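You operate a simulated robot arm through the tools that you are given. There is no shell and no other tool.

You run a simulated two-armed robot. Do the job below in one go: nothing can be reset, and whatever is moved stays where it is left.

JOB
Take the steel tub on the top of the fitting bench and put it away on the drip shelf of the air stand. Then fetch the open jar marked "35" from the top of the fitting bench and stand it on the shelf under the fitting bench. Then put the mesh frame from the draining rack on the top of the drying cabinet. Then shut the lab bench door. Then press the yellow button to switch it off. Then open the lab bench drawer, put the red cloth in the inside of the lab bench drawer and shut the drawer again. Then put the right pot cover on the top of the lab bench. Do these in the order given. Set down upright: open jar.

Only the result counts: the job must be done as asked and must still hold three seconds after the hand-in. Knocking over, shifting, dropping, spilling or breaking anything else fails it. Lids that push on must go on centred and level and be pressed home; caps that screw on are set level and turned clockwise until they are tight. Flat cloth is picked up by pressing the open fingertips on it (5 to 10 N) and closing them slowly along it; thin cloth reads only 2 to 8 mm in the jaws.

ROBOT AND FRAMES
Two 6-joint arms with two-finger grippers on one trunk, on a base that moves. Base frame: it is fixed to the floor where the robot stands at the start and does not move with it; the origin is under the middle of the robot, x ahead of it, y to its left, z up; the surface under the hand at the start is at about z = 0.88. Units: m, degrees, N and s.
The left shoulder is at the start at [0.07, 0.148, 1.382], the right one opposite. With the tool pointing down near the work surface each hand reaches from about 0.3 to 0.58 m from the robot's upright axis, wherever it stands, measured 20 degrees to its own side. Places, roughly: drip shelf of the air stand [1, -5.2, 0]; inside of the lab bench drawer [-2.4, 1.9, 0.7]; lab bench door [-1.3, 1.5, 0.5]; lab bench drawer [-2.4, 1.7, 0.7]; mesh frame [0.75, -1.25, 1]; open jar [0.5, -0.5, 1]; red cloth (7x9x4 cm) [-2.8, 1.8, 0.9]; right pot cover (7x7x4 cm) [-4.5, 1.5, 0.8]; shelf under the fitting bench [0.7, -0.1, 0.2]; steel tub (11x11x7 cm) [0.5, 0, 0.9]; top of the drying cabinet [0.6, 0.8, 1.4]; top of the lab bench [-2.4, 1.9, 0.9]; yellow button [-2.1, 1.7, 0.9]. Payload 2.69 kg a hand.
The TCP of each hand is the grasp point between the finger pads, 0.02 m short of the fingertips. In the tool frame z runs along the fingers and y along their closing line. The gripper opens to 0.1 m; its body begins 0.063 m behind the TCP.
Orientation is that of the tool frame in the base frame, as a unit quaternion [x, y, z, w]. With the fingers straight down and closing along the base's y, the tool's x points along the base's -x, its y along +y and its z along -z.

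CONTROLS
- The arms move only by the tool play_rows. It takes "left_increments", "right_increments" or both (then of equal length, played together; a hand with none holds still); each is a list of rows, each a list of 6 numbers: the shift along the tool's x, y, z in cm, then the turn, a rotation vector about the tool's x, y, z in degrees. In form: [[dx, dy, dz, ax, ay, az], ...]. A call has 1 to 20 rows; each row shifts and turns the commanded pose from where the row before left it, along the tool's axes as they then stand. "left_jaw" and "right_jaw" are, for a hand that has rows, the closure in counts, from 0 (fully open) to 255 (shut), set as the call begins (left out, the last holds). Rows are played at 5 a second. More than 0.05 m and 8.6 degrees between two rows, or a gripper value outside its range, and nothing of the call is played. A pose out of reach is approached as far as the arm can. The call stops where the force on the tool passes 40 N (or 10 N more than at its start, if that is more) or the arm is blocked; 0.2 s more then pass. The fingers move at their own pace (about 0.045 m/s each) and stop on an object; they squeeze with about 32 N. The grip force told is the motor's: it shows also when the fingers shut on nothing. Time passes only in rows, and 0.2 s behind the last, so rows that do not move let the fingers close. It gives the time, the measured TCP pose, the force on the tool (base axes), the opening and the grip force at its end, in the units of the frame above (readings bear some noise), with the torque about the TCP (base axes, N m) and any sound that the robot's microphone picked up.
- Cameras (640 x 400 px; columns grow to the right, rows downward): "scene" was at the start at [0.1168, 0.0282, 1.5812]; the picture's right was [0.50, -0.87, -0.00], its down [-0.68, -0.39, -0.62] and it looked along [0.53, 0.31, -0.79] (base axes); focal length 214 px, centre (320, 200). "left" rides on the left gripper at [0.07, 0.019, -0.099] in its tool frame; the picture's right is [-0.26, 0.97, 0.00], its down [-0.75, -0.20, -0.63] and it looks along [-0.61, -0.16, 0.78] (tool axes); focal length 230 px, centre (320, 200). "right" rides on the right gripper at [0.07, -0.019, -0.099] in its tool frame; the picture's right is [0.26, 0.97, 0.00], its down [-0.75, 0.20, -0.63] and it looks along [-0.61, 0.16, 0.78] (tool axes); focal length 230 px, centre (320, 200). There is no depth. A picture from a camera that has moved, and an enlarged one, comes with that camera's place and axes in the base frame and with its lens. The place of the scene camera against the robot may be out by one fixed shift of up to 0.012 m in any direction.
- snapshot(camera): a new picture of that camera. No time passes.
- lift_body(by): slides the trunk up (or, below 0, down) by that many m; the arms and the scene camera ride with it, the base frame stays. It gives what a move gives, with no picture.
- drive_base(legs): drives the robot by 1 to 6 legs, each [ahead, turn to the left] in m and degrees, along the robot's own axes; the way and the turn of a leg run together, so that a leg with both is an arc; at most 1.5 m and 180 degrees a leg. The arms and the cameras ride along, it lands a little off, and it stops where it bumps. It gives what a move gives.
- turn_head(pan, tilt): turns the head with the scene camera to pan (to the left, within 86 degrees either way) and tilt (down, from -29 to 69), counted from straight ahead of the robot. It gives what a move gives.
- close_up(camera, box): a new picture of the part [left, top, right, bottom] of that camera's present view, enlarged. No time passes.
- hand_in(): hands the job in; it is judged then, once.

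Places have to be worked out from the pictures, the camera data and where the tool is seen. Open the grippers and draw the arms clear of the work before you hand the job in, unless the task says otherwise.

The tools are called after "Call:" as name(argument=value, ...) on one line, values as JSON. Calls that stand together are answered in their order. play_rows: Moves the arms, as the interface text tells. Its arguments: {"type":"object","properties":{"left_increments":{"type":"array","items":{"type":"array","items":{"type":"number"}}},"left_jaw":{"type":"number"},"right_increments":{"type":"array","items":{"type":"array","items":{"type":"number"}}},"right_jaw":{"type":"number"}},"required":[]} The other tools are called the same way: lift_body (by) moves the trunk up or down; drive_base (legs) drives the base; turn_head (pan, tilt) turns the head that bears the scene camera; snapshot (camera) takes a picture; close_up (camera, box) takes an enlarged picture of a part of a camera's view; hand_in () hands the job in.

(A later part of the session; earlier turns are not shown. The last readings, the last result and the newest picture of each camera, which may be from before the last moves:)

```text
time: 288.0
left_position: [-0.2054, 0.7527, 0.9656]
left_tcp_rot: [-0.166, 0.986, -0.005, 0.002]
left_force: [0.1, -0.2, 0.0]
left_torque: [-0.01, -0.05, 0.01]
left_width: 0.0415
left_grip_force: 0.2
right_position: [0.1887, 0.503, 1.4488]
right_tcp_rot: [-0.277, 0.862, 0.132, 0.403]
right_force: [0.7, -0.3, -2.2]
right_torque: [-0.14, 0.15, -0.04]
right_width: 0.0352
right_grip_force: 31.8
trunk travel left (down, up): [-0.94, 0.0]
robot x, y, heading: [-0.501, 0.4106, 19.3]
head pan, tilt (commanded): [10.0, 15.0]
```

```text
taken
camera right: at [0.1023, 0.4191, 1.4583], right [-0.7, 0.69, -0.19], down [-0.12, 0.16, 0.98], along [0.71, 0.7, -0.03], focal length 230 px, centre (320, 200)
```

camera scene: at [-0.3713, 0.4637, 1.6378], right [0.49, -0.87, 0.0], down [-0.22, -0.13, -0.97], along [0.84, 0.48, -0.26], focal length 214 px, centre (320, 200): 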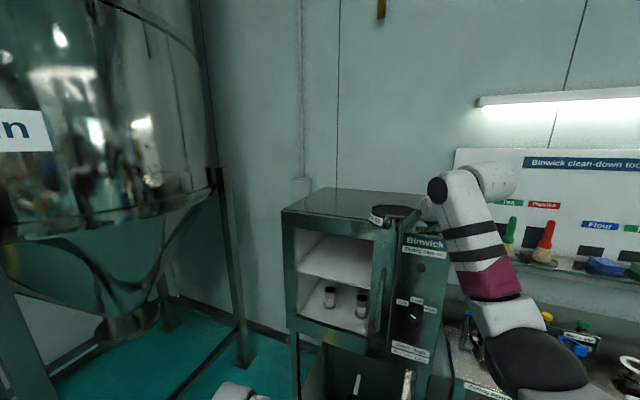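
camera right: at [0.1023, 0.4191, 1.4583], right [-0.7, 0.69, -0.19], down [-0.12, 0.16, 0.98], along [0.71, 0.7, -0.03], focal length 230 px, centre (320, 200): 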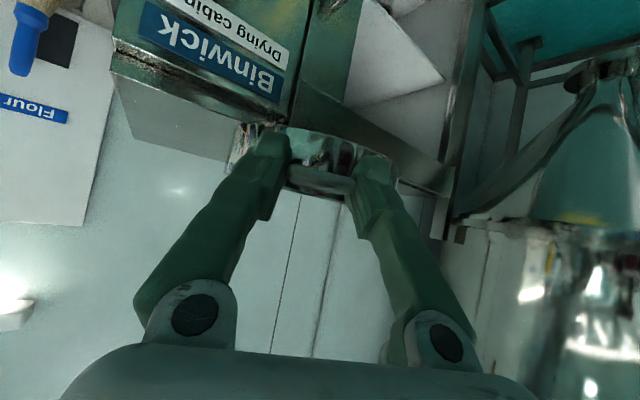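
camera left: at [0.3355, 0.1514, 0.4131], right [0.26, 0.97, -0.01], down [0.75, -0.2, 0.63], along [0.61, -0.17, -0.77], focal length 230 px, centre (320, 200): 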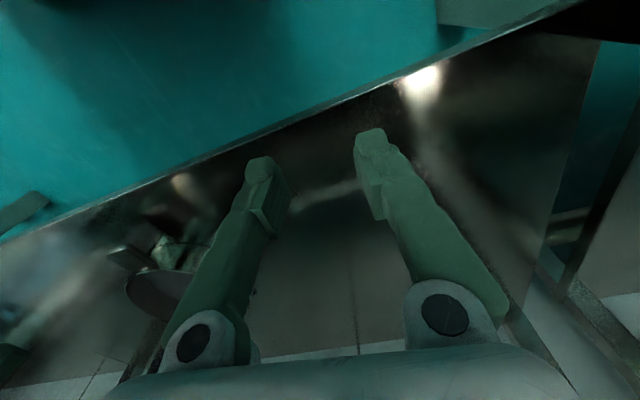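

The frame is above the cabinet's top edge. I go forward the remaining 0.27 m.

Call:
drive_base(legs=[[0.27, 0]])

Call:
turn_head(pan=0, tilt=20)

Call:
snapshot(camera="scene")

Call:
snapshot(camera="right")

Call:
close_up(camera="scene", box=[270, 140, 470, 265])

```text
time: 289.9
left_position: [0.0491, 0.8421, 0.9664]
left_tcp_rot: [-0.165, 0.986, -0.003, 0.003]
left_force: [-0.2, -0.3, 0.3]
left_torque: [0.03, -0.05, 0.02]
left_width: 0.0414
left_grip_force: 0.1
right_position: [0.441, 0.589, 1.4492]
right_tcp_rot: [-0.275, 0.863, 0.132, 0.404]
right_force: [0.0, -0.5, -1.8]
right_torque: [-0.13, 0.22, -0.03]
right_width: 0.0354
right_grip_force: 32.0
trunk travel left (down, up): [-0.94, 0.0]
robot x, y, heading: [-0.2421, 0.4967, 19.2]
head pan, tilt (commanded): [10.0, 15.0]
```

```text
time: 290.6
left_position: [0.0522, 0.8428, 0.9647]
left_tcp_rot: [-0.165, 0.986, -0.004, 0.001]
left_force: [0.2, 0.4, 0.2]
left_torque: [0.01, 0.01, 0.02]
left_width: 0.0411
left_grip_force: 0.0
right_position: [0.4452, 0.5913, 1.448]
right_tcp_rot: [-0.275, 0.863, 0.131, 0.402]
right_force: [-0.8, 0.5, -2.1]
right_torque: [-0.14, 0.18, 0.01]
right_width: 0.0351
right_grip_force: 32.6
trunk travel left (down, up): [-0.94, 0.0]
robot x, y, heading: [-0.2409, 0.498, 19.2]
head pan, tilt (commanded): [0.0, 20.0]
```

```text
taken
camera scene: at [-0.1078, 0.5385, 1.6295], right [0.33, -0.94, 0.0], down [-0.32, -0.11, -0.94], along [0.89, 0.31, -0.34], focal length 214 px, centre (320, 200)
```

scene: 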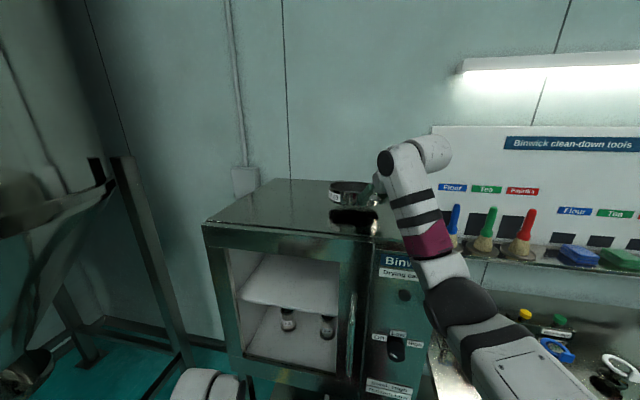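

```text
taken
camera right: at [0.3589, 0.5073, 1.4576], right [-0.69, 0.69, -0.19], down [-0.11, 0.16, 0.98], along [0.71, 0.7, -0.03], focal length 230 px, centre (320, 200)
```

right: 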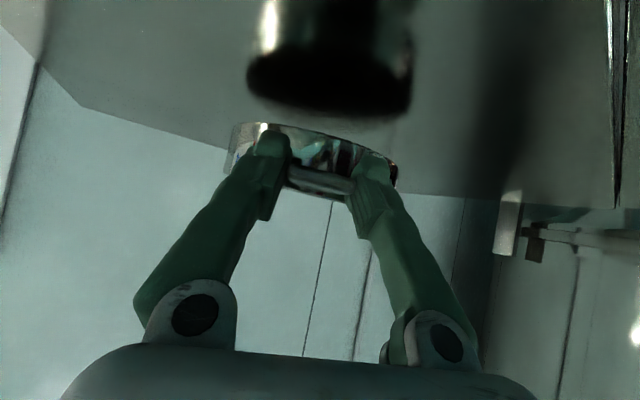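

```text
3.20 times, centred on (370, 202) of scene
camera zoom: at [-0.1078, 0.5385, 1.6295], right [0.33, -0.94, 0.0], down [-0.32, -0.11, -0.94], along [0.89, 0.31, -0.34], focal length 686 px, centre (160, 192)
```

zoom: 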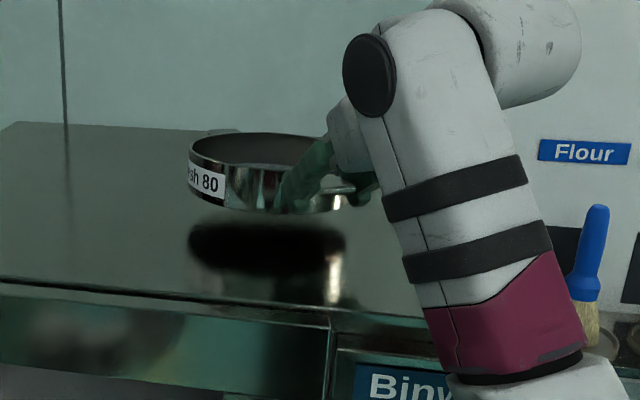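

The frame hovers about 3–4 cm above the cabinet top, well inside its edges. I lower 2.5 cm, then feel for contact in small steps.

Call:
play_rows(right_increments=[[0.38, 0, 0.32, 0, 0, 0], [0.38, 0, 0.32, 0, 0, 0], [0.38, 0, 0.32, 0, 0, 0], [0.38, 0, 0.32, 0, 0, 0], [0.38, 0, 0.32, 0, 0, 0], [0, 0, 0, 0, 0, 0]])

Call:
close_up(camera="scene", box=[270, 140, 470, 265])

```text
time: 292.0
left_position: [0.0524, 0.8448, 0.9647]
left_tcp_rot: [-0.165, 0.986, -0.004, 0.001]
left_force: [-0.5, 0.2, 0.1]
left_torque: [0.01, 0.0, 0.0]
left_width: 0.0414
left_grip_force: 0.0
right_position: [0.4449, 0.5916, 1.4229]
right_tcp_rot: [-0.274, 0.862, 0.131, 0.405]
right_force: [0.5, -0.2, 3.1]
right_torque: [0.17, -0.8, 0.05]
right_width: 0.0349
right_grip_force: 31.5
trunk travel left (down, up): [-0.94, 0.0]
robot x, y, heading: [-0.2446, 0.5044, 19.3]
head pan, tilt (commanded): [0.0, 20.0]
```

```text
3.20 times, centred on (370, 202) of scene
camera zoom: at [-0.1077, 0.5391, 1.6295], right [0.33, -0.94, 0.0], down [-0.32, -0.11, -0.94], along [0.89, 0.31, -0.34], focal length 686 px, centre (160, 192)
```

zoom: 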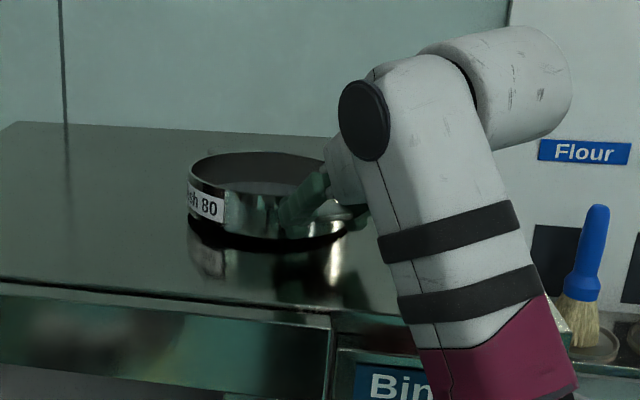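

The far edge has touched (torque rise). I lower a little more to bring the near side down too.

Call:
play_rows(right_increments=[[0.15, 0, 0.13, 0, 0, 0], [0, 0, 0, 0, 0, 0]])

Call:
close_up(camera="scene", box=[310, 170, 410, 235])

```text
time: 292.6
left_position: [0.0505, 0.8437, 0.9654]
left_tcp_rot: [-0.165, 0.986, -0.005, 0.002]
left_force: [-0.4, 0.5, -0.8]
left_torque: [-0.03, 0.0, 0.01]
left_width: 0.0411
left_grip_force: 0.0
right_position: [0.4451, 0.5918, 1.4215]
right_tcp_rot: [-0.274, 0.863, 0.13, 0.403]
right_force: [-0.1, 1.5, 3.0]
right_torque: [0.25, -0.85, 0.15]
right_width: 0.0353
right_grip_force: 32.3
trunk travel left (down, up): [-0.94, 0.0]
robot x, y, heading: [-0.2427, 0.5005, 19.4]
head pan, tilt (commanded): [0.0, 20.0]
```

```text
6.15 times, centred on (360, 202) of scene
camera zoom: at [-0.1085, 0.5394, 1.6295], right [0.33, -0.94, 0.0], down [-0.32, -0.11, -0.94], along [0.89, 0.31, -0.34], focal length 1320 px, centre (74, 185)
```

zoom: 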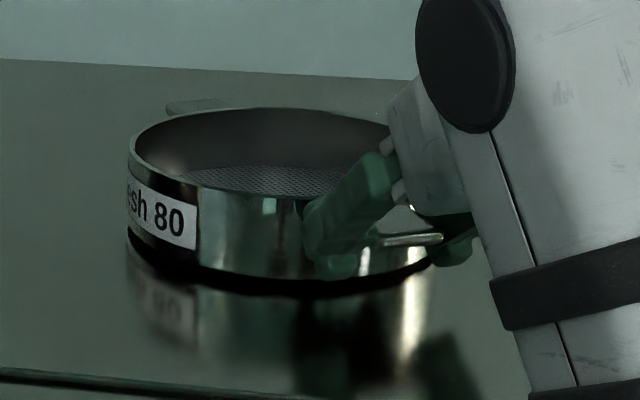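

A thin gap remains under the near side. Two more small steps down.

Call:
play_rows(right_increments=[[0.15, 0, 0.13, 0, 0, 0], [0.15, 0, 0.13, 0, 0, 0], [0, 0, 0, 0, 0, 0]])

Call:
close_up(camera="scene", box=[310, 170, 410, 235])

```text
time: 293.4
left_position: [0.051, 0.8425, 0.9646]
left_tcp_rot: [-0.165, 0.986, -0.005, 0.002]
left_force: [-0.2, 1.0, -0.1]
left_torque: [0.0, -0.01, -0.04]
left_width: 0.0414
left_grip_force: 0.2
right_position: [0.4445, 0.5931, 1.4183]
right_tcp_rot: [-0.274, 0.863, 0.129, 0.404]
right_force: [-2.2, 1.2, 4.7]
right_torque: [0.43, -0.88, 0.31]
right_width: 0.0349
right_grip_force: 32.2
trunk travel left (down, up): [-0.94, 0.0]
robot x, y, heading: [-0.2402, 0.4959, 19.2]
head pan, tilt (commanded): [0.0, 20.0]
```

```text
6.15 times, centred on (360, 202) of scene
camera zoom: at [-0.1097, 0.5394, 1.6296], right [0.33, -0.94, 0.0], down [-0.32, -0.11, -0.94], along [0.89, 0.31, -0.34], focal length 1320 px, centre (74, 185)
```

zoom: 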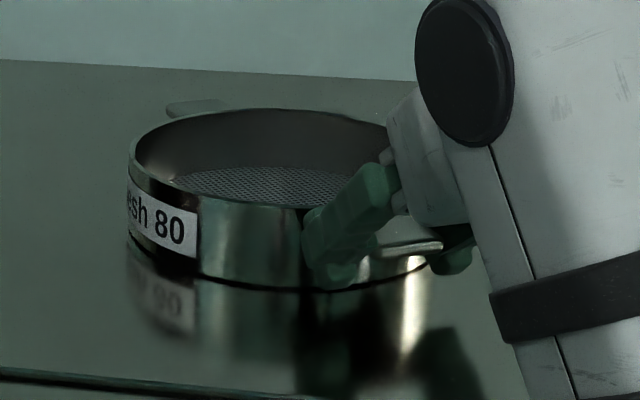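

The frame is practically flat on the top. I open the jaw moderately and check.

Call:
play_rows(right_increments=[[0, 0, 0, 0, 0, 0], [0, 0, 0, 0, 0, 0], [0, 0, 0, 0, 0, 0]], right_jaw=95)

Call:
close_up(camera="scene", box=[310, 170, 410, 235])

Call:
snapshot(camera="right")

```text
time: 294.2
left_position: [0.0515, 0.8443, 0.9643]
left_tcp_rot: [-0.164, 0.986, -0.004, 0.002]
left_force: [-0.2, -0.5, 0.1]
left_torque: [0.01, -0.02, 0.01]
left_width: 0.0414
left_grip_force: 0.1
right_position: [0.4477, 0.5904, 1.4164]
right_tcp_rot: [-0.273, 0.864, 0.13, 0.403]
right_force: [-0.6, 0.6, -0.3]
right_torque: [0.0, -0.02, 0.01]
right_width: 0.0628
right_grip_force: 0.1
trunk travel left (down, up): [-0.94, 0.0]
robot x, y, heading: [-0.2468, 0.4981, 19.2]
head pan, tilt (commanded): [0.0, 20.0]
```

```text
6.15 times, centred on (360, 202) of scene
camera zoom: at [-0.1071, 0.5392, 1.6294], right [0.33, -0.94, 0.0], down [-0.32, -0.11, -0.94], along [0.89, 0.31, -0.34], focal length 1320 px, centre (74, 185)
```

zoom: 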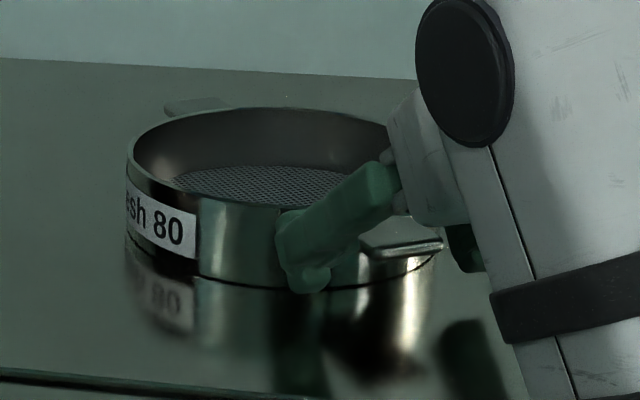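

```text
taken
camera right: at [0.3599, 0.5075, 1.4264], right [-0.69, 0.69, -0.19], down [-0.11, 0.16, 0.98], along [0.71, 0.7, -0.03], focal length 230 px, centre (320, 200)
```

right: 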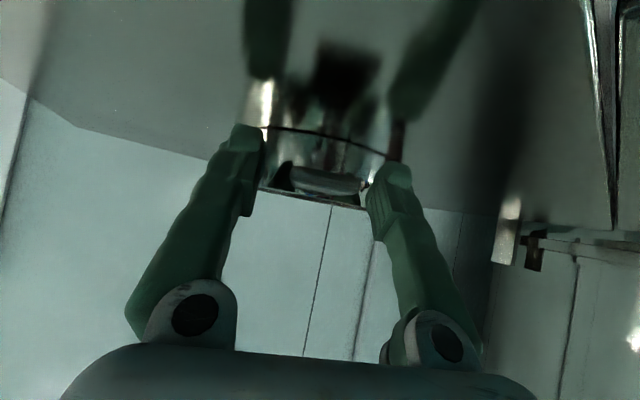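

Released and flat. I withdraw the hand backward along the tool, then back the base away.

Call:
play_rows(right_increments=[[0, 0, -0.8, 0, 0, 0], [0, 0, -1, 0, 0, 0], [0, 0, -1.2, 0, 0, 0], [0, 0, -1.2, 0, 0, 0], [0, 0, -1, 0, 0, 0], [0, 0, 0, 0, 0, 0]])

Call:
close_up(camera="scene", box=[290, 150, 450, 250])

```text
time: 295.6
left_position: [0.0517, 0.8428, 0.9645]
left_tcp_rot: [-0.165, 0.986, -0.004, 0.002]
left_force: [1.1, 0.0, -0.6]
left_torque: [0.0, 0.03, -0.03]
left_width: 0.041
left_grip_force: 0.1
right_position: [0.4141, 0.5691, 1.4503]
right_tcp_rot: [-0.274, 0.864, 0.13, 0.403]
right_force: [0.0, 0.9, 0.1]
right_torque: [0.0, 0.01, 0.02]
right_width: 0.0627
right_grip_force: 0.0
trunk travel left (down, up): [-0.94, 0.0]
robot x, y, heading: [-0.2429, 0.5014, 19.3]
head pan, tilt (commanded): [0.0, 20.0]
```

```text
4.00 times, centred on (370, 200) of scene
camera zoom: at [-0.1065, 0.5391, 1.6293], right [0.33, -0.94, 0.0], down [-0.32, -0.11, -0.94], along [0.89, 0.31, -0.34], focal length 858 px, centre (120, 200)
```

zoom: 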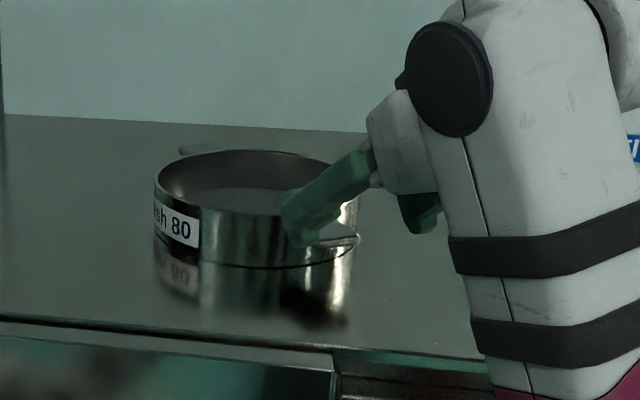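

The mesh frame stands on the cabinet top. I back away and then turn toward the lab bench on the left to look at its door.

Call:
drive_base(legs=[[-0.5, 0]])

Call:
turn_head(pan=80, tilt=25)

Call:
snapshot(camera="scene")

```text
time: 298.5
left_position: [-0.4134, 0.6806, 0.9644]
left_tcp_rot: [-0.166, 0.986, -0.004, 0.001]
left_force: [-0.2, 0.5, -0.1]
left_torque: [0.0, 0.03, 0.04]
left_width: 0.0412
left_grip_force: 0.1
right_position: [-0.0496, 0.4063, 1.4485]
right_tcp_rot: [-0.274, 0.864, 0.13, 0.402]
right_force: [0.0, 0.2, -0.8]
right_torque: [0.03, 0.02, -0.01]
right_width: 0.0627
right_grip_force: 0.1
trunk travel left (down, up): [-0.94, 0.0]
robot x, y, heading: [-0.7086, 0.3386, 19.3]
head pan, tilt (commanded): [0.0, 20.0]
```

```text
time: 300.0
left_position: [-0.414, 0.6802, 0.9646]
left_tcp_rot: [-0.165, 0.986, -0.004, 0.002]
left_force: [0.4, 0.9, -0.9]
left_torque: [0.02, 0.01, 0.01]
left_width: 0.0411
left_grip_force: 0.1
right_position: [-0.0522, 0.4055, 1.4502]
right_tcp_rot: [-0.275, 0.863, 0.131, 0.403]
right_force: [0.7, 0.4, 0.4]
right_torque: [-0.02, -0.01, 0.0]
right_width: 0.0626
right_grip_force: 0.0
trunk travel left (down, up): [-0.94, 0.0]
robot x, y, heading: [-0.711, 0.335, 19.2]
head pan, tilt (commanded): [80.0, 25.0]
```

```text
taken
camera scene: at [-0.6761, 0.4357, 1.6213], right [0.99, 0.16, 0.0], down [0.07, -0.42, -0.91], along [-0.15, 0.89, -0.42], focal length 214 px, centre (320, 200)
```

scene: 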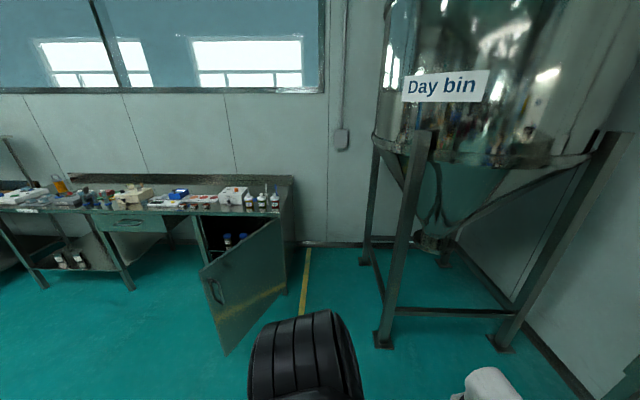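

The lab bench door is open about 60°, hinged at its right end near [-1.15, 1.70], free edge near [-1.43, 1.18], spanning z≈0.1–0.83. I set the right hand level, pointing straight ahead with closed fingers, as a pusher.

Call:
play_rows(right_increments=[[0, 0, -1, 0, -8, 0], [0, 0, -1, 0, -8, 0], [0, 0, -1, 0, -8, 0], [0, 0, -1, 0, -8, 0], [0, 0, -1, 0, -8, 0], [2.5, 0, 0, 7.8, 0, 0], [2.5, 0, 0, 7.8, 0, 0], [3, 0, 0, 0, 0, 0], [3, 0, 0, 0, 0, 0], [3, 0, 0, 0, 0, 0], [3, 0, 0, 0, 0, 0], [3, 0, 0, 0, 0, 0], [3, 0, 0, 0, 0, 0], [3, 0, 0, 0, 0, 0], [3, 0, 0, 0, 0, 0], [0, 0, 0, 0, 0, 0]], right_jaw=255)

Call:
drive_base(legs=[[0, 134], [0.4, 0], [0, -32]])

Call:
turn_head(pan=10, tilt=35)

Call:
snapshot(camera="scene")

```text
time: 303.4
left_position: [-0.4143, 0.68, 0.9643]
left_tcp_rot: [-0.165, 0.986, -0.004, 0.002]
left_force: [0.2, 0.0, 0.6]
left_torque: [0.01, 0.0, -0.03]
left_width: 0.0409
left_grip_force: 0.1
right_position: [-0.0797, 0.3593, 1.1817]
right_tcp_rot: [-0.139, 0.69, 0.092, 0.705]
right_force: [0.1, 0.3, 0.4]
right_torque: [0.0, -0.03, -0.03]
right_width: 0.0
right_grip_force: 30.1
trunk travel left (down, up): [-0.94, 0.0]
robot x, y, heading: [-0.7136, 0.3345, 19.6]
head pan, tilt (commanded): [80.0, 25.0]
```

```text
time: 313.0
left_position: [-1.4581, 0.7427, 0.9641]
left_tcp_rot: [0.869, -0.496, 0.001, -0.004]
left_force: [0.0, 0.0, 0.6]
left_torque: [0.0, -0.01, 0.02]
left_width: 0.0413
left_grip_force: 0.1
right_position: [-1.2099, 1.1332, 1.1789]
right_tcp_rot: [0.624, -0.33, -0.603, -0.373]
right_force: [0.2, -0.4, 0.1]
right_torque: [-0.01, -0.01, 0.02]
right_width: 0.0
right_grip_force: 29.8
trunk travel left (down, up): [-0.94, 0.0]
robot x, y, heading: [-1.0623, 0.5231, 121.1]
head pan, tilt (commanded): [80.0, 25.0]
```

```text
time: 314.4
left_position: [-1.4564, 0.7417, 0.9645]
left_tcp_rot: [0.869, -0.496, 0.001, -0.004]
left_force: [0.4, 0.1, 0.4]
left_torque: [-0.03, -0.02, -0.01]
left_width: 0.0414
left_grip_force: 0.1
right_position: [-1.21, 1.1347, 1.1783]
right_tcp_rot: [0.624, -0.33, -0.602, -0.375]
right_force: [0.1, 0.6, -0.3]
right_torque: [0.02, 0.0, 0.02]
right_width: 0.0002
right_grip_force: 29.2
trunk travel left (down, up): [-0.94, 0.0]
robot x, y, heading: [-1.0623, 0.5236, 120.8]
head pan, tilt (commanded): [10.0, 35.0]
```

```text
taken
camera scene: at [-1.1438, 0.6222, 1.6055], right [0.75, 0.66, 0.0], down [0.38, -0.43, -0.82], along [-0.54, 0.62, -0.57], focal length 214 px, centre (320, 200)
```

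scene: 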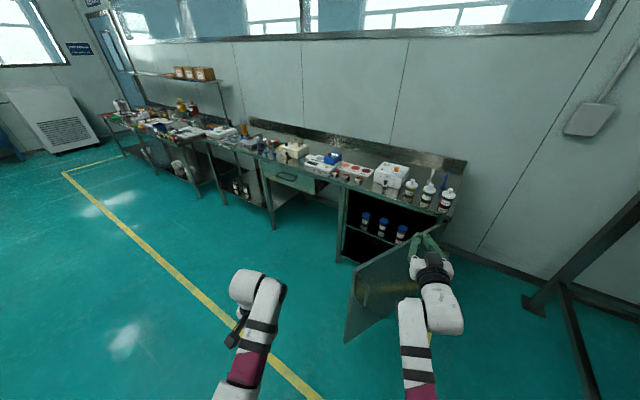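

The hand is on the outer side of the door, as wanted. I lower the trunk 0.6 m so the closed fingers are at mid-height of the door.

Call:
lift_body(by=-0.4)

Call:
lift_body(by=-0.2)

Call:
snapshot(camera="scene")

Call:
snapshot(camera="right")

```text
time: 318.2
left_position: [-1.4565, 0.7416, 0.565]
left_tcp_rot: [0.868, -0.496, 0.001, -0.004]
left_force: [0.5, 0.2, 0.2]
left_torque: [-0.02, 0.0, 0.04]
left_width: 0.0412
left_grip_force: 0.0
right_position: [-1.208, 1.1349, 0.78]
right_tcp_rot: [0.623, -0.33, -0.602, -0.374]
right_force: [0.1, 0.5, 0.4]
right_torque: [0.0, -0.01, 0.03]
right_width: 0.0002
right_grip_force: 29.7
trunk travel left (down, up): [-0.54, 0.4]
robot x, y, heading: [-1.0635, 0.5218, 121.0]
head pan, tilt (commanded): [10.0, 35.0]
```

```text
time: 320.4
left_position: [-1.457, 0.7417, 0.3651]
left_tcp_rot: [0.868, -0.496, 0.001, -0.004]
left_force: [-0.9, 0.0, 0.6]
left_torque: [-0.03, 0.01, 0.04]
left_width: 0.0412
left_grip_force: 0.0
right_position: [-1.2092, 1.134, 0.5794]
right_tcp_rot: [0.623, -0.33, -0.602, -0.374]
right_force: [0.7, -0.3, 0.3]
right_torque: [-0.02, 0.0, -0.03]
right_width: 0.0
right_grip_force: 30.1
trunk travel left (down, up): [-0.34, 0.6]
robot x, y, heading: [-1.0592, 0.5216, 121.0]
head pan, tilt (commanded): [10.0, 35.0]
```

```text
taken
camera scene: at [-1.1436, 0.622, 1.0056], right [0.75, 0.66, 0.0], down [0.38, -0.43, -0.82], along [-0.54, 0.62, -0.57], focal length 214 px, centre (320, 200)
```

scene: 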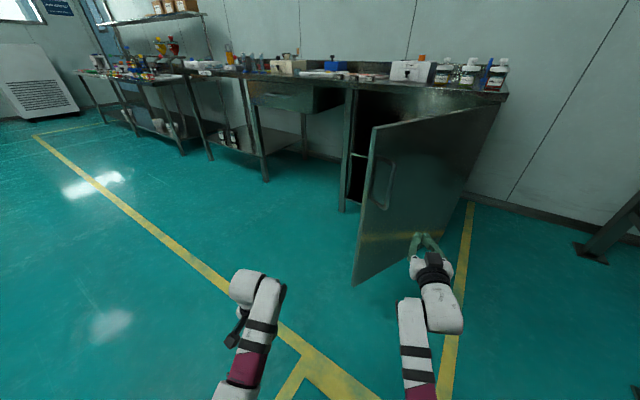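

```text
taken
camera right: at [-1.1374, 1.0625, 0.5103], right [-0.82, -0.48, -0.33], down [0.1, -0.67, 0.73], along [-0.57, 0.56, 0.6], focal length 230 px, centre (320, 200)
```

right: 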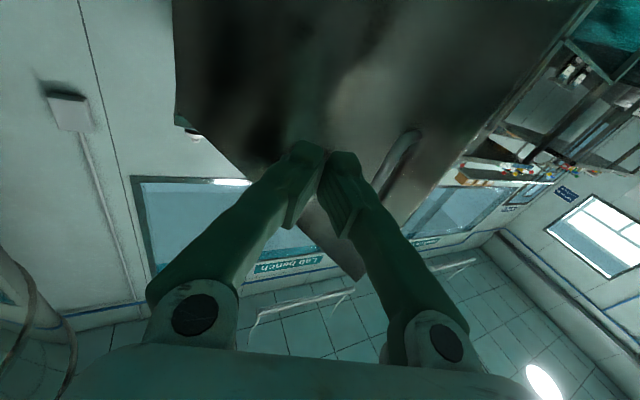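

The closed fist is about 0.19 m from the door's outer face. I drive forward slowly so it pushes the door toward closing.

Call:
drive_base(legs=[[0.25, 0]])

Call:
snapshot(camera="scene")

```text
time: 322.2
left_position: [-1.5872, 0.9577, 0.3638]
left_tcp_rot: [0.869, -0.494, 0.002, -0.004]
left_force: [0.0, 0.2, -0.9]
left_torque: [0.02, -0.02, 0.0]
left_width: 0.0411
left_grip_force: 0.0
right_position: [-1.3387, 1.3518, 0.5782]
right_tcp_rot: [0.624, -0.33, -0.601, -0.375]
right_force: [0.8, 0.6, -0.4]
right_torque: [0.01, 0.0, 0.04]
right_width: 0.0
right_grip_force: 29.6
trunk travel left (down, up): [-0.34, 0.6]
robot x, y, heading: [-1.194, 0.7368, 121.2]
head pan, tilt (commanded): [10.0, 35.0]
```

```text
taken
camera scene: at [-1.2742, 0.8392, 1.0054], right [0.75, 0.66, 0.0], down [0.38, -0.43, -0.82], along [-0.54, 0.62, -0.57], focal length 214 px, centre (320, 200)
```

scene: 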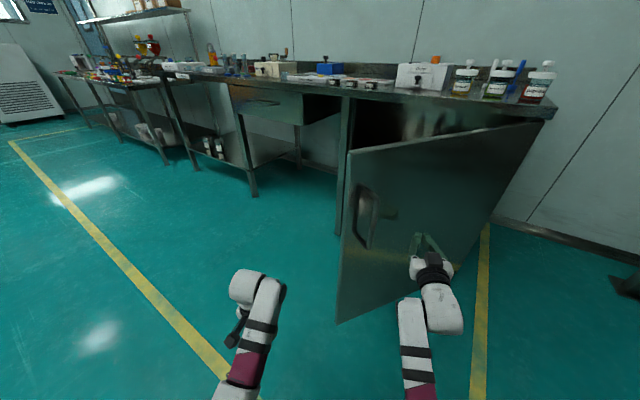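

The fist is about to touch the door. I continue pushing 0.15 m.

Call:
drive_base(legs=[[0.15, 0]])

Call:
snapshot(camera="scene")

```text
time: 323.6
left_position: [-1.665, 1.0879, 0.3641]
left_tcp_rot: [0.869, -0.495, 0.003, -0.004]
left_force: [0.4, 0.3, -0.6]
left_torque: [-0.02, 0.01, -0.01]
left_width: 0.0413
left_grip_force: 0.1
right_position: [-1.4177, 1.4809, 0.5789]
right_tcp_rot: [0.625, -0.329, -0.602, -0.373]
right_force: [0.8, 0.2, -0.6]
right_torque: [0.03, -0.03, 0.03]
right_width: 0.0001
right_grip_force: 29.4
trunk travel left (down, up): [-0.34, 0.6]
robot x, y, heading: [-1.2677, 0.8699, 120.8]
head pan, tilt (commanded): [10.0, 35.0]
```

```text
taken
camera scene: at [-1.3526, 0.9695, 1.0054], right [0.75, 0.66, 0.0], down [0.38, -0.43, -0.82], along [-0.54, 0.62, -0.57], focal length 214 px, centre (320, 200)
```

scene: 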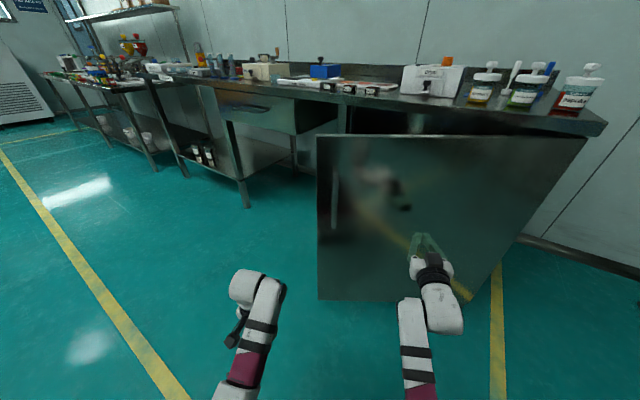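

The door is closing lightly. I push on 0.12 m.

Call:
drive_base(legs=[[0.12, 0]])

Call:
snapshot(camera="scene")

```text
time: 324.8
left_position: [-1.7275, 1.1908, 0.3646]
left_tcp_rot: [0.869, -0.495, 0.002, -0.003]
left_force: [0.6, 0.4, -0.2]
left_torque: [-0.02, 0.0, 0.01]
left_width: 0.0413
left_grip_force: 0.1
right_position: [-1.4785, 1.5846, 0.5787]
right_tcp_rot: [0.624, -0.329, -0.602, -0.374]
right_force: [-0.4, 0.5, -0.2]
right_torque: [0.0, 0.01, -0.03]
right_width: 0.0001
right_grip_force: 29.7
trunk travel left (down, up): [-0.34, 0.6]
robot x, y, heading: [-1.331, 0.9717, 121.1]
head pan, tilt (commanded): [10.0, 35.0]
```

```text
taken
camera scene: at [-1.4145, 1.0721, 1.0054], right [0.75, 0.66, 0.0], down [0.38, -0.43, -0.82], along [-0.54, 0.62, -0.57], focal length 214 px, centre (320, 200)
```

scene: 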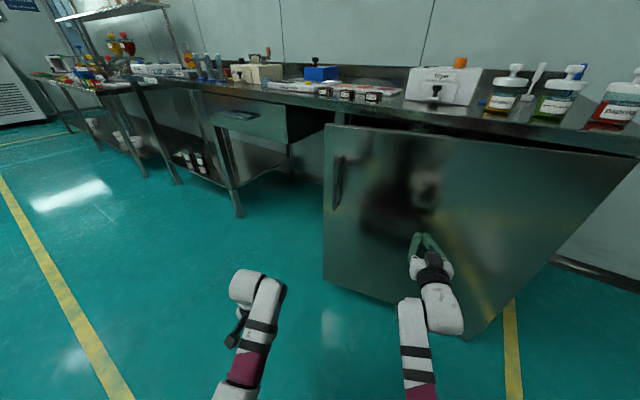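

Nearly shut. I finish the push with the arm in 1 cm steps so I can feel when it is home.

Call:
play_rows(right_increments=[[0, 0, 1, 0, 0, 0], [0, 0, 1, 0, 0, 0], [0, 0, 1, 0, 0, 0], [0, 0, 1, 0, 0, 0], [0, 0, 1, 0, 0, 0], [0, 0, 1, 0, 0, 0], [0, 0, 1, 0, 0, 0], [0, 0, 1, 0, 0, 0], [0, 0, 0, 0, 0, 0]])

Call:
snapshot(camera="scene")

```text
time: 326.8
left_position: [-1.7269, 1.1914, 0.3636]
left_tcp_rot: [0.869, -0.495, 0.002, -0.003]
left_force: [-0.3, -0.1, -0.5]
left_torque: [-0.02, 0.04, -0.02]
left_width: 0.041
left_grip_force: 0.0
right_position: [-1.5188, 1.6539, 0.5782]
right_tcp_rot: [0.624, -0.329, -0.602, -0.374]
right_force: [-0.3, 0.4, -0.6]
right_torque: [0.02, 0.01, -0.02]
right_width: 0.0
right_grip_force: 29.0
trunk travel left (down, up): [-0.34, 0.6]
robot x, y, heading: [-1.3335, 0.9734, 121.1]
head pan, tilt (commanded): [10.0, 35.0]
```

```text
taken
camera scene: at [-1.4142, 1.0716, 1.0055], right [0.75, 0.66, 0.0], down [0.38, -0.43, -0.82], along [-0.54, 0.62, -0.57], focal length 214 px, centre (320, 200)
```

scene: 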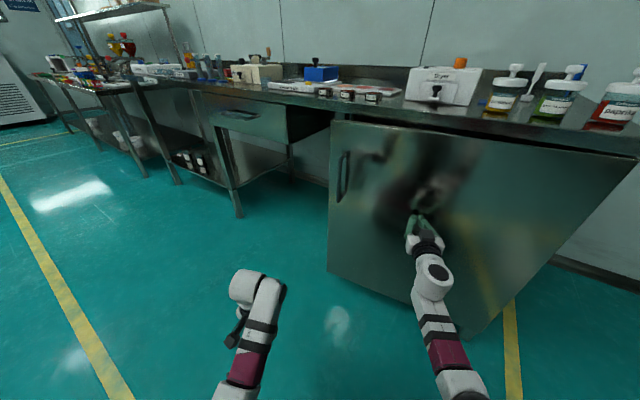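

Still moving freely. I keep pushing a further few centimetres.

Call:
play_rows(right_increments=[[0, 0, 1, 0, 0, 0], [0, 0, 1, 0, 0, 0], [0, 0, 1, 0, 0, 0], [0, 0, 1, 0, 0, 0], [0, 0, 1, 0, 0, 0], [0, 0, 1, 0, 0, 0], [0, 0, 0, 0, 0, 0]])

Call:
snapshot(camera="scene")

```text
time: 328.4
left_position: [-1.7267, 1.1897, 0.3655]
left_tcp_rot: [0.869, -0.494, 0.001, -0.005]
left_force: [-0.3, 0.4, 0.3]
left_torque: [0.02, -0.01, -0.02]
left_width: 0.0411
left_grip_force: 0.0
right_position: [-1.5485, 1.7022, 0.5796]
right_tcp_rot: [0.625, -0.33, -0.6, -0.375]
right_force: [11.0, -30.9, -5.4]
right_torque: [-0.26, -0.23, -0.21]
right_width: 0.0001
right_grip_force: 29.6
trunk travel left (down, up): [-0.34, 0.6]
robot x, y, heading: [-1.329, 0.9709, 120.9]
head pan, tilt (commanded): [10.0, 35.0]
```

```text
taken
camera scene: at [-1.4128, 1.0683, 1.0058], right [0.75, 0.66, 0.0], down [0.38, -0.43, -0.82], along [-0.54, 0.62, -0.57], focal length 214 px, centre (320, 200)
```

scene: 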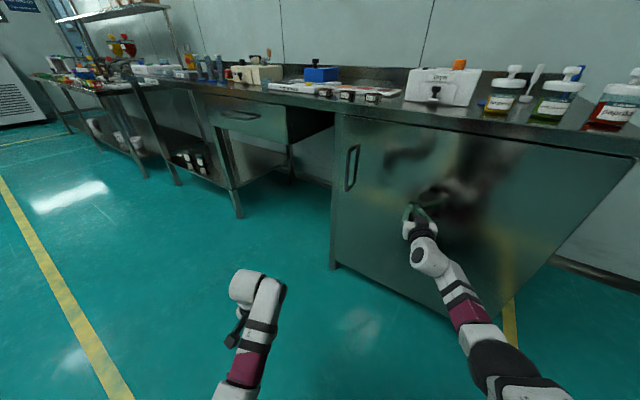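

Firm resistance of 33 N: the door is home. I zoom in to check it is flush.

Call:
close_up(camera="scene", box=[300, 90, 460, 290])

Call:
close_up(camera="scene", box=[460, 90, 640, 290])

```text
2.00 times, centred on (380, 190) of scene
camera zoom: at [-1.4128, 1.0683, 1.0058], right [0.75, 0.66, 0.0], down [0.38, -0.43, -0.82], along [-0.54, 0.62, -0.57], focal length 429 px, centre (200, 220)
```

zoom: 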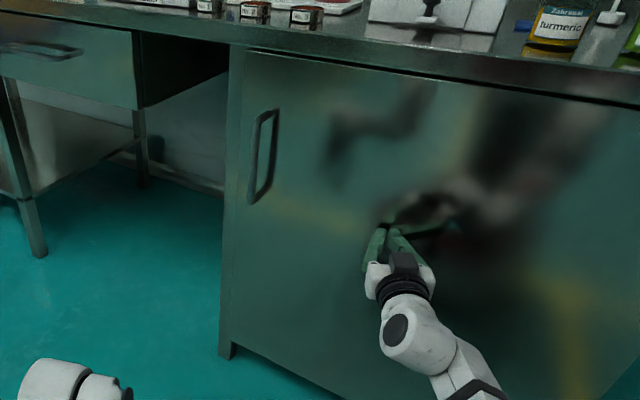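

```text
2.00 times, centred on (550, 190) of scene
camera zoom: at [-1.4128, 1.0683, 1.0058], right [0.75, 0.66, 0.0], down [0.38, -0.43, -0.82], along [-0.54, 0.62, -0.57], focal length 429 px, centre (-140, 220)
```

zoom: 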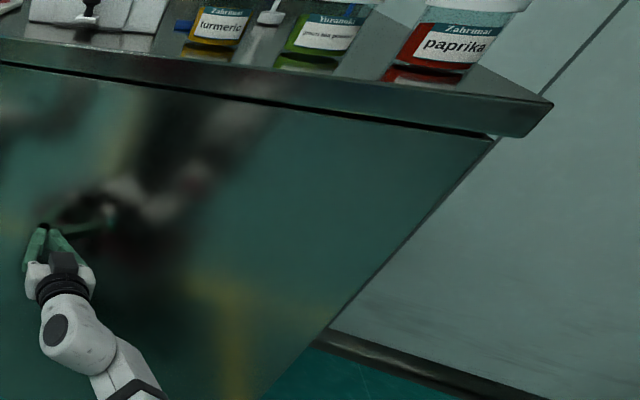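

The door is flush in its frame. I draw the hand straight back and check that it stays shut.

Call:
play_rows(right_increments=[[0, 0, -1, 0, 0, 0], [0, 0, -2, 0, 0, 0], [0, 0, -2, 0, 0, 0], [0, 0, -2, 0, 0, 0], [0, 0, -2, 0, 0, 0], [0, 0, -2, 0, 0, 0], [0, 0, 0, 0, 0, 0]])

Call:
drive_base(legs=[[-0.4, 0]])

Call:
lift_body(by=0.4)

Call:
turn_head(pan=10, tilt=30)

Call:
snapshot(camera="scene")

```text
time: 330.0
left_position: [-1.7282, 1.1909, 0.364]
left_tcp_rot: [0.869, -0.495, 0.001, -0.003]
left_force: [-0.1, -0.6, 0.3]
left_torque: [-0.01, 0.0, -0.01]
left_width: 0.0413
left_grip_force: 0.1
right_position: [-1.4951, 1.6115, 0.5778]
right_tcp_rot: [0.624, -0.329, -0.601, -0.375]
right_force: [0.4, -0.3, -0.6]
right_torque: [0.04, -0.01, -0.01]
right_width: 0.0
right_grip_force: 29.9
trunk travel left (down, up): [-0.34, 0.6]
robot x, y, heading: [-1.3306, 0.9715, 121.0]
head pan, tilt (commanded): [10.0, 35.0]
```

```text
time: 332.5
left_position: [-1.5173, 0.8445, 0.3652]
left_tcp_rot: [0.867, -0.498, 0.001, -0.004]
left_force: [-0.2, -1.3, -0.7]
left_torque: [-0.01, 0.03, -0.03]
left_width: 0.0412
left_grip_force: 0.1
right_position: [-1.2823, 1.263, 0.5775]
right_tcp_rot: [0.623, -0.331, -0.601, -0.376]
right_force: [1.0, -0.4, -0.3]
right_torque: [-0.02, -0.01, 0.0]
right_width: 0.0001
right_grip_force: 29.1
trunk travel left (down, up): [-0.34, 0.6]
robot x, y, heading: [-1.1235, 0.6255, 120.4]
head pan, tilt (commanded): [10.0, 35.0]
```

```text
time: 336.4
left_position: [-1.5178, 0.8444, 0.7642]
left_tcp_rot: [0.867, -0.498, 0.002, -0.005]
left_force: [0.9, -1.1, -0.1]
left_torque: [-0.01, -0.02, 0.03]
left_width: 0.0413
left_grip_force: 0.1
right_position: [-1.2817, 1.2638, 0.979]
right_tcp_rot: [0.623, -0.331, -0.601, -0.376]
right_force: [0.1, -0.6, 0.0]
right_torque: [-0.01, 0.03, -0.02]
right_width: 0.0003
right_grip_force: 28.8
trunk travel left (down, up): [-0.74, 0.2]
robot x, y, heading: [-1.1235, 0.6258, 120.9]
head pan, tilt (commanded): [10.0, 35.0]
```

```text
time: 337.0
left_position: [-1.5177, 0.8436, 0.7646]
left_tcp_rot: [0.867, -0.498, 0.003, -0.005]
left_force: [0.8, -0.5, 0.7]
left_torque: [0.02, 0.03, 0.03]
left_width: 0.0414
left_grip_force: 0.0
right_position: [-1.2828, 1.2648, 0.9767]
right_tcp_rot: [0.623, -0.332, -0.6, -0.377]
right_force: [-0.3, -0.3, -0.3]
right_torque: [-0.01, 0.03, -0.02]
right_width: 0.0
right_grip_force: 29.4
trunk travel left (down, up): [-0.74, 0.2]
robot x, y, heading: [-1.1216, 0.6231, 120.8]
head pan, tilt (commanded): [10.0, 30.0]
```

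```text
taken
camera scene: at [-1.2065, 0.7252, 1.4133], right [0.76, 0.65, 0.0], down [0.33, -0.38, -0.87], along [-0.56, 0.66, -0.5], focal length 214 px, centre (320, 200)
```

scene: 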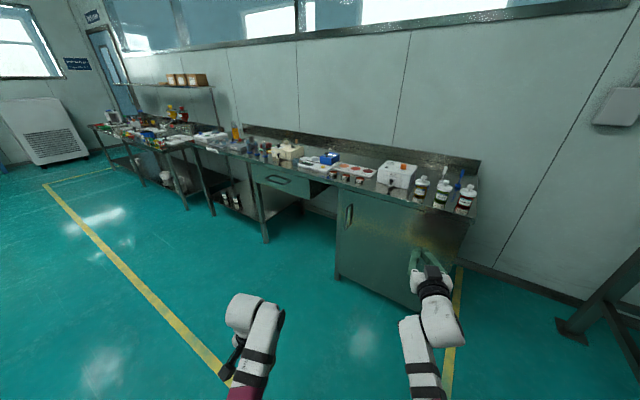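

The door stays shut. Next is the yellow button around [-2.1, 1.7, 0.9]; I zoom on the bench top.

Call:
close_up(camera="scene", box=[230, 120, 420, 240])

Call:
close_up(camera="scene", box=[90, 90, 260, 200])

```text
3.33 times, centred on (325, 180) of scene
camera zoom: at [-1.2065, 0.7252, 1.4133], right [0.76, 0.65, 0.0], down [0.33, -0.38, -0.87], along [-0.56, 0.66, -0.5], focal length 715 px, centre (303, 267)
```

zoom: 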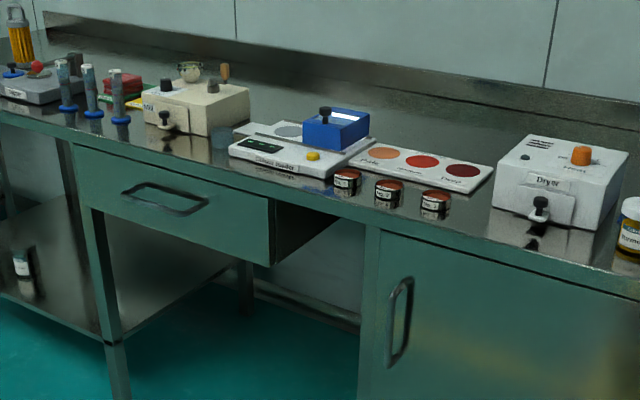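

```text
3.64 times, centred on (175, 145) of scene
camera zoom: at [-1.2065, 0.7252, 1.4133], right [0.76, 0.65, 0.0], down [0.33, -0.38, -0.87], along [-0.56, 0.66, -0.5], focal length 780 px, centre (847, 400)
```

zoom: 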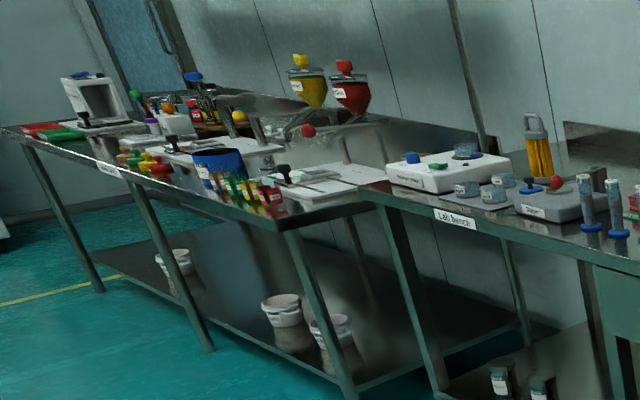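

The yellow button is on the flat white instrument, near [-2.02, 1.69, 0.92]. I will press it with the left hand's closed fingers. First I bring the right hand back to a compact tool-down pose.

Call:
play_rows(right_increments=[[2.5, 0, -1, 0, 0, 0], [2.5, 0, -1, 0, 0, 0], [2.5, 0, -1, 0, 0, 0], [2.5, 0, -1, 0, 0, 0], [2.5, 0, -1, 0, 0, 0], [2.5, 0, 0, 0, 0, 0], [2.5, 0, 0, 0, 0, 0], [2.5, 0, 0, 0, 0, 0], [0, 0, 0, 0, 7.5, 0], [0, 0, 0, 0, 7.5, 0], [0, 0, 0, 0, 7.5, 0], [0, 0, 0, 0, 7.5, 0], [0, 0, 0, 0, 7.5, 0], [0, 0, 0, 0, 7.5, 0], [0, 0, 0, 0, 0, 0]])

Call:
play_rows(right_increments=[[0, 0, 0, 0, 7.5, 0], [0, 0, 0, 0, 7.5, 0], [0, 0, 0, 0, 7.5, 0], [0, 0, 0, 0, 7.5, 0], [0, 0, 0, 0, 7.5, 0], [0, 0, 0, 0, 7.5, 0], [0, 0, 0, 0, 0, 0]])

```text
time: 340.2
left_position: [-1.5173, 0.8453, 0.7651]
left_tcp_rot: [0.867, -0.498, 0.001, -0.005]
left_force: [0.2, -0.2, 0.0]
left_torque: [-0.03, 0.02, -0.01]
left_width: 0.0414
left_grip_force: 0.2
right_position: [-1.2229, 1.2662, 0.8462]
right_tcp_rot: [0.666, -0.428, -0.493, -0.361]
right_force: [-0.7, 0.6, 0.4]
right_torque: [0.0, -0.01, -0.01]
right_width: 0.0001
right_grip_force: 29.7
right hand out of reach, approached as far as the arm can: row 6, 7, 8, 11, 12, 13, 14
trunk travel left (down, up): [-0.74, 0.2]
robot x, y, heading: [-1.1233, 0.6198, 121.1]
head pan, tilt (commanded): [10.0, 30.0]
```

```text
time: 341.8
left_position: [-1.5177, 0.8442, 0.7648]
left_tcp_rot: [0.867, -0.498, 0.002, -0.004]
left_force: [0.1, -0.5, 0.1]
left_torque: [0.01, 0.06, -0.01]
left_width: 0.0412
left_grip_force: 0.0
right_position: [-1.2172, 1.2672, 0.8417]
right_tcp_rot: [0.797, -0.542, -0.2, -0.176]
right_force: [-0.6, -0.6, 0.4]
right_torque: [0.0, 0.03, 0.0]
right_width: 0.0
right_grip_force: 29.7
right hand out of reach, approached as far as the arm can: row 1
trunk travel left (down, up): [-0.74, 0.2]
robot x, y, heading: [-1.1244, 0.6216, 120.8]
head pan, tilt (commanded): [10.0, 30.0]
```

The right hand is still pitched; I finish bringing it vertical and pull it in.

Call:
play_rows(right_increments=[[0, 0, 1, 0, 7.5, 0], [0, 0, 1, 0, 7.5, 0], [0, 0, 1, 3.6, 7.5, 0], [0, 0, 1, 0, 7.5, 0], [2, 0, 1, 0, 0, 0], [2, 0, 0, 0, 0, 0], [2, 0, 0, 0, 0, 0], [2, 0, 0, 0, 0, 0], [2, 0, 0, 0, 0, 0], [2, 0, 0, 0, 0, 0], [0, 0, 0, 0, 0, 0]])

Call:
lift_body(by=0.2)

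```text
time: 344.2
left_position: [-1.517, 0.8446, 0.7649]
left_tcp_rot: [0.867, -0.498, 0.003, -0.003]
left_force: [-1.0, 0.8, -0.2]
left_torque: [0.02, 0.03, 0.02]
left_width: 0.0413
left_grip_force: 0.1
right_position: [-1.1536, 1.1438, 0.8045]
right_tcp_rot: [0.817, -0.574, 0.032, -0.056]
right_force: [0.4, -0.2, -0.3]
right_torque: [0.01, -0.01, 0.01]
right_width: 0.0002
right_grip_force: 29.3
right hand out of reach, approached as far as the arm can: row 3, 4
trunk travel left (down, up): [-0.74, 0.2]
robot x, y, heading: [-1.122, 0.6258, 120.5]
head pan, tilt (commanded): [10.0, 30.0]
```

```text
time: 346.4
left_position: [-1.517, 0.8447, 0.9648]
left_tcp_rot: [0.867, -0.498, 0.003, -0.004]
left_force: [-0.3, 0.3, -0.7]
left_torque: [-0.01, -0.02, -0.01]
left_width: 0.041
left_grip_force: 0.0
right_position: [-1.1539, 1.1441, 1.0034]
right_tcp_rot: [0.817, -0.574, 0.03, -0.056]
right_force: [-0.3, 0.7, -0.9]
right_torque: [0.0, -0.04, 0.01]
right_width: 0.0
right_grip_force: 29.6
trunk travel left (down, up): [-0.94, 0.0]
robot x, y, heading: [-1.1209, 0.6178, 120.5]
head pan, tilt (commanded): [10.0, 30.0]
```

I drive to a stand-off in front of the white instrument, facing the bench at about 100°.

Call:
drive_base(legs=[[0, 32], [0.66, 0], [0, -52.5]])

Call:
turn_head(pan=15, tilt=35)

Call:
snapshot(camera="scene")

Call:
close_up(camera="scene", box=[240, 110, 440, 235])

```text
time: 354.0
left_position: [-1.9835, 1.2726, 0.9636]
left_tcp_rot: [0.757, -0.653, 0.003, -0.003]
left_force: [0.2, 0.5, -0.5]
left_torque: [-0.02, -0.01, -0.02]
left_width: 0.0413
left_grip_force: 0.1
right_position: [-1.5332, 1.4153, 1.0031]
right_tcp_rot: [-0.693, 0.718, -0.04, 0.049]
right_force: [-0.1, 0.1, -0.5]
right_torque: [0.0, 0.01, -0.02]
right_width: 0.0
right_grip_force: 29.9
trunk travel left (down, up): [-0.94, 0.0]
robot x, y, heading: [-1.6946, 0.9229, 98.7]
head pan, tilt (commanded): [10.0, 30.0]
```

```text
time: 354.6
left_position: [-1.9825, 1.2719, 0.9641]
left_tcp_rot: [0.757, -0.653, 0.003, -0.003]
left_force: [0.2, 0.5, -0.2]
left_torque: [0.0, 0.0, -0.03]
left_width: 0.0413
left_grip_force: 0.0
right_position: [-1.5329, 1.4147, 1.0029]
right_tcp_rot: [-0.694, 0.717, -0.041, 0.049]
right_force: [0.8, 0.1, -0.3]
right_torque: [0.01, 0.02, -0.01]
right_width: 0.0
right_grip_force: 29.5
trunk travel left (down, up): [-0.94, 0.0]
robot x, y, heading: [-1.6971, 0.9176, 98.5]
head pan, tilt (commanded): [15.0, 35.0]
```

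```text
taken
camera scene: at [-1.7413, 1.0398, 1.6055], right [0.91, 0.4, 0.0], down [0.23, -0.52, -0.82], along [-0.33, 0.75, -0.57], focal length 214 px, centre (320, 200)
```

scene: 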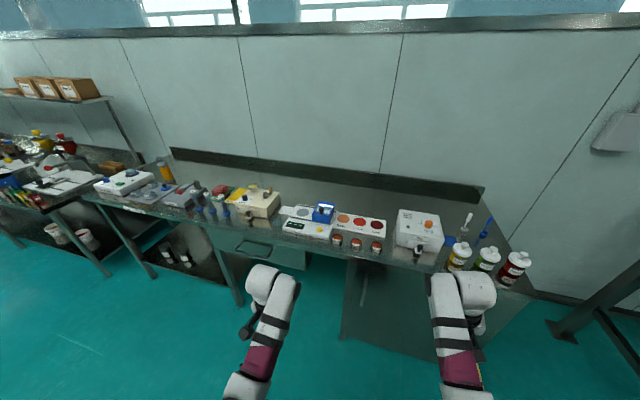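

```text
3.20 times, centred on (340, 172) of scene
camera zoom: at [-1.7413, 1.0398, 1.6055], right [0.91, 0.4, 0.0], down [0.23, -0.52, -0.82], along [-0.33, 0.75, -0.57], focal length 686 px, centre (256, 288)
```

zoom: 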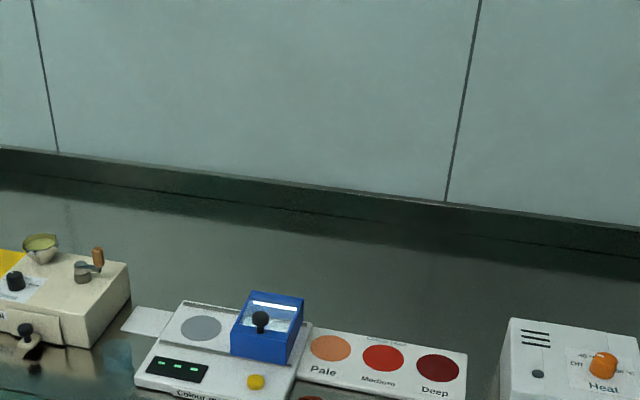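

The button is about [-2.045, 1.715]. The right hand would come near the dryer if I drive in, so I first pull it in close to the robot.

Call:
play_rows(right_increments=[[2, 0, 0.6, 0, 0, 0], [2, 0, 0.6, 0, 0, 0], [2, 0, 0.6, 0, 0, 0], [2, 0, 0.6, 0, 0, 0], [2, -0.5, 0.6, 0, 0, 0], [2, -0.5, 0.6, 0, 0, 0], [1.5, -0.5, 0.6, 0, 0, 0], [0, 0, 0, 0, 0, 0]])

```text
time: 356.4
left_position: [-1.9833, 1.2716, 0.9646]
left_tcp_rot: [0.757, -0.653, 0.002, -0.003]
left_force: [-0.7, 0.5, 0.9]
left_torque: [-0.03, 0.0, 0.03]
left_width: 0.0412
left_grip_force: 0.0
right_position: [-1.5115, 1.2823, 0.9628]
right_tcp_rot: [-0.693, 0.718, -0.043, 0.056]
right_force: [0.2, -0.7, -0.3]
right_torque: [0.0, 0.01, 0.0]
right_width: 0.0
right_grip_force: 29.5
trunk travel left (down, up): [-0.94, 0.0]
robot x, y, heading: [-1.7002, 0.9178, 98.8]
head pan, tilt (commanded): [15.0, 35.0]
```

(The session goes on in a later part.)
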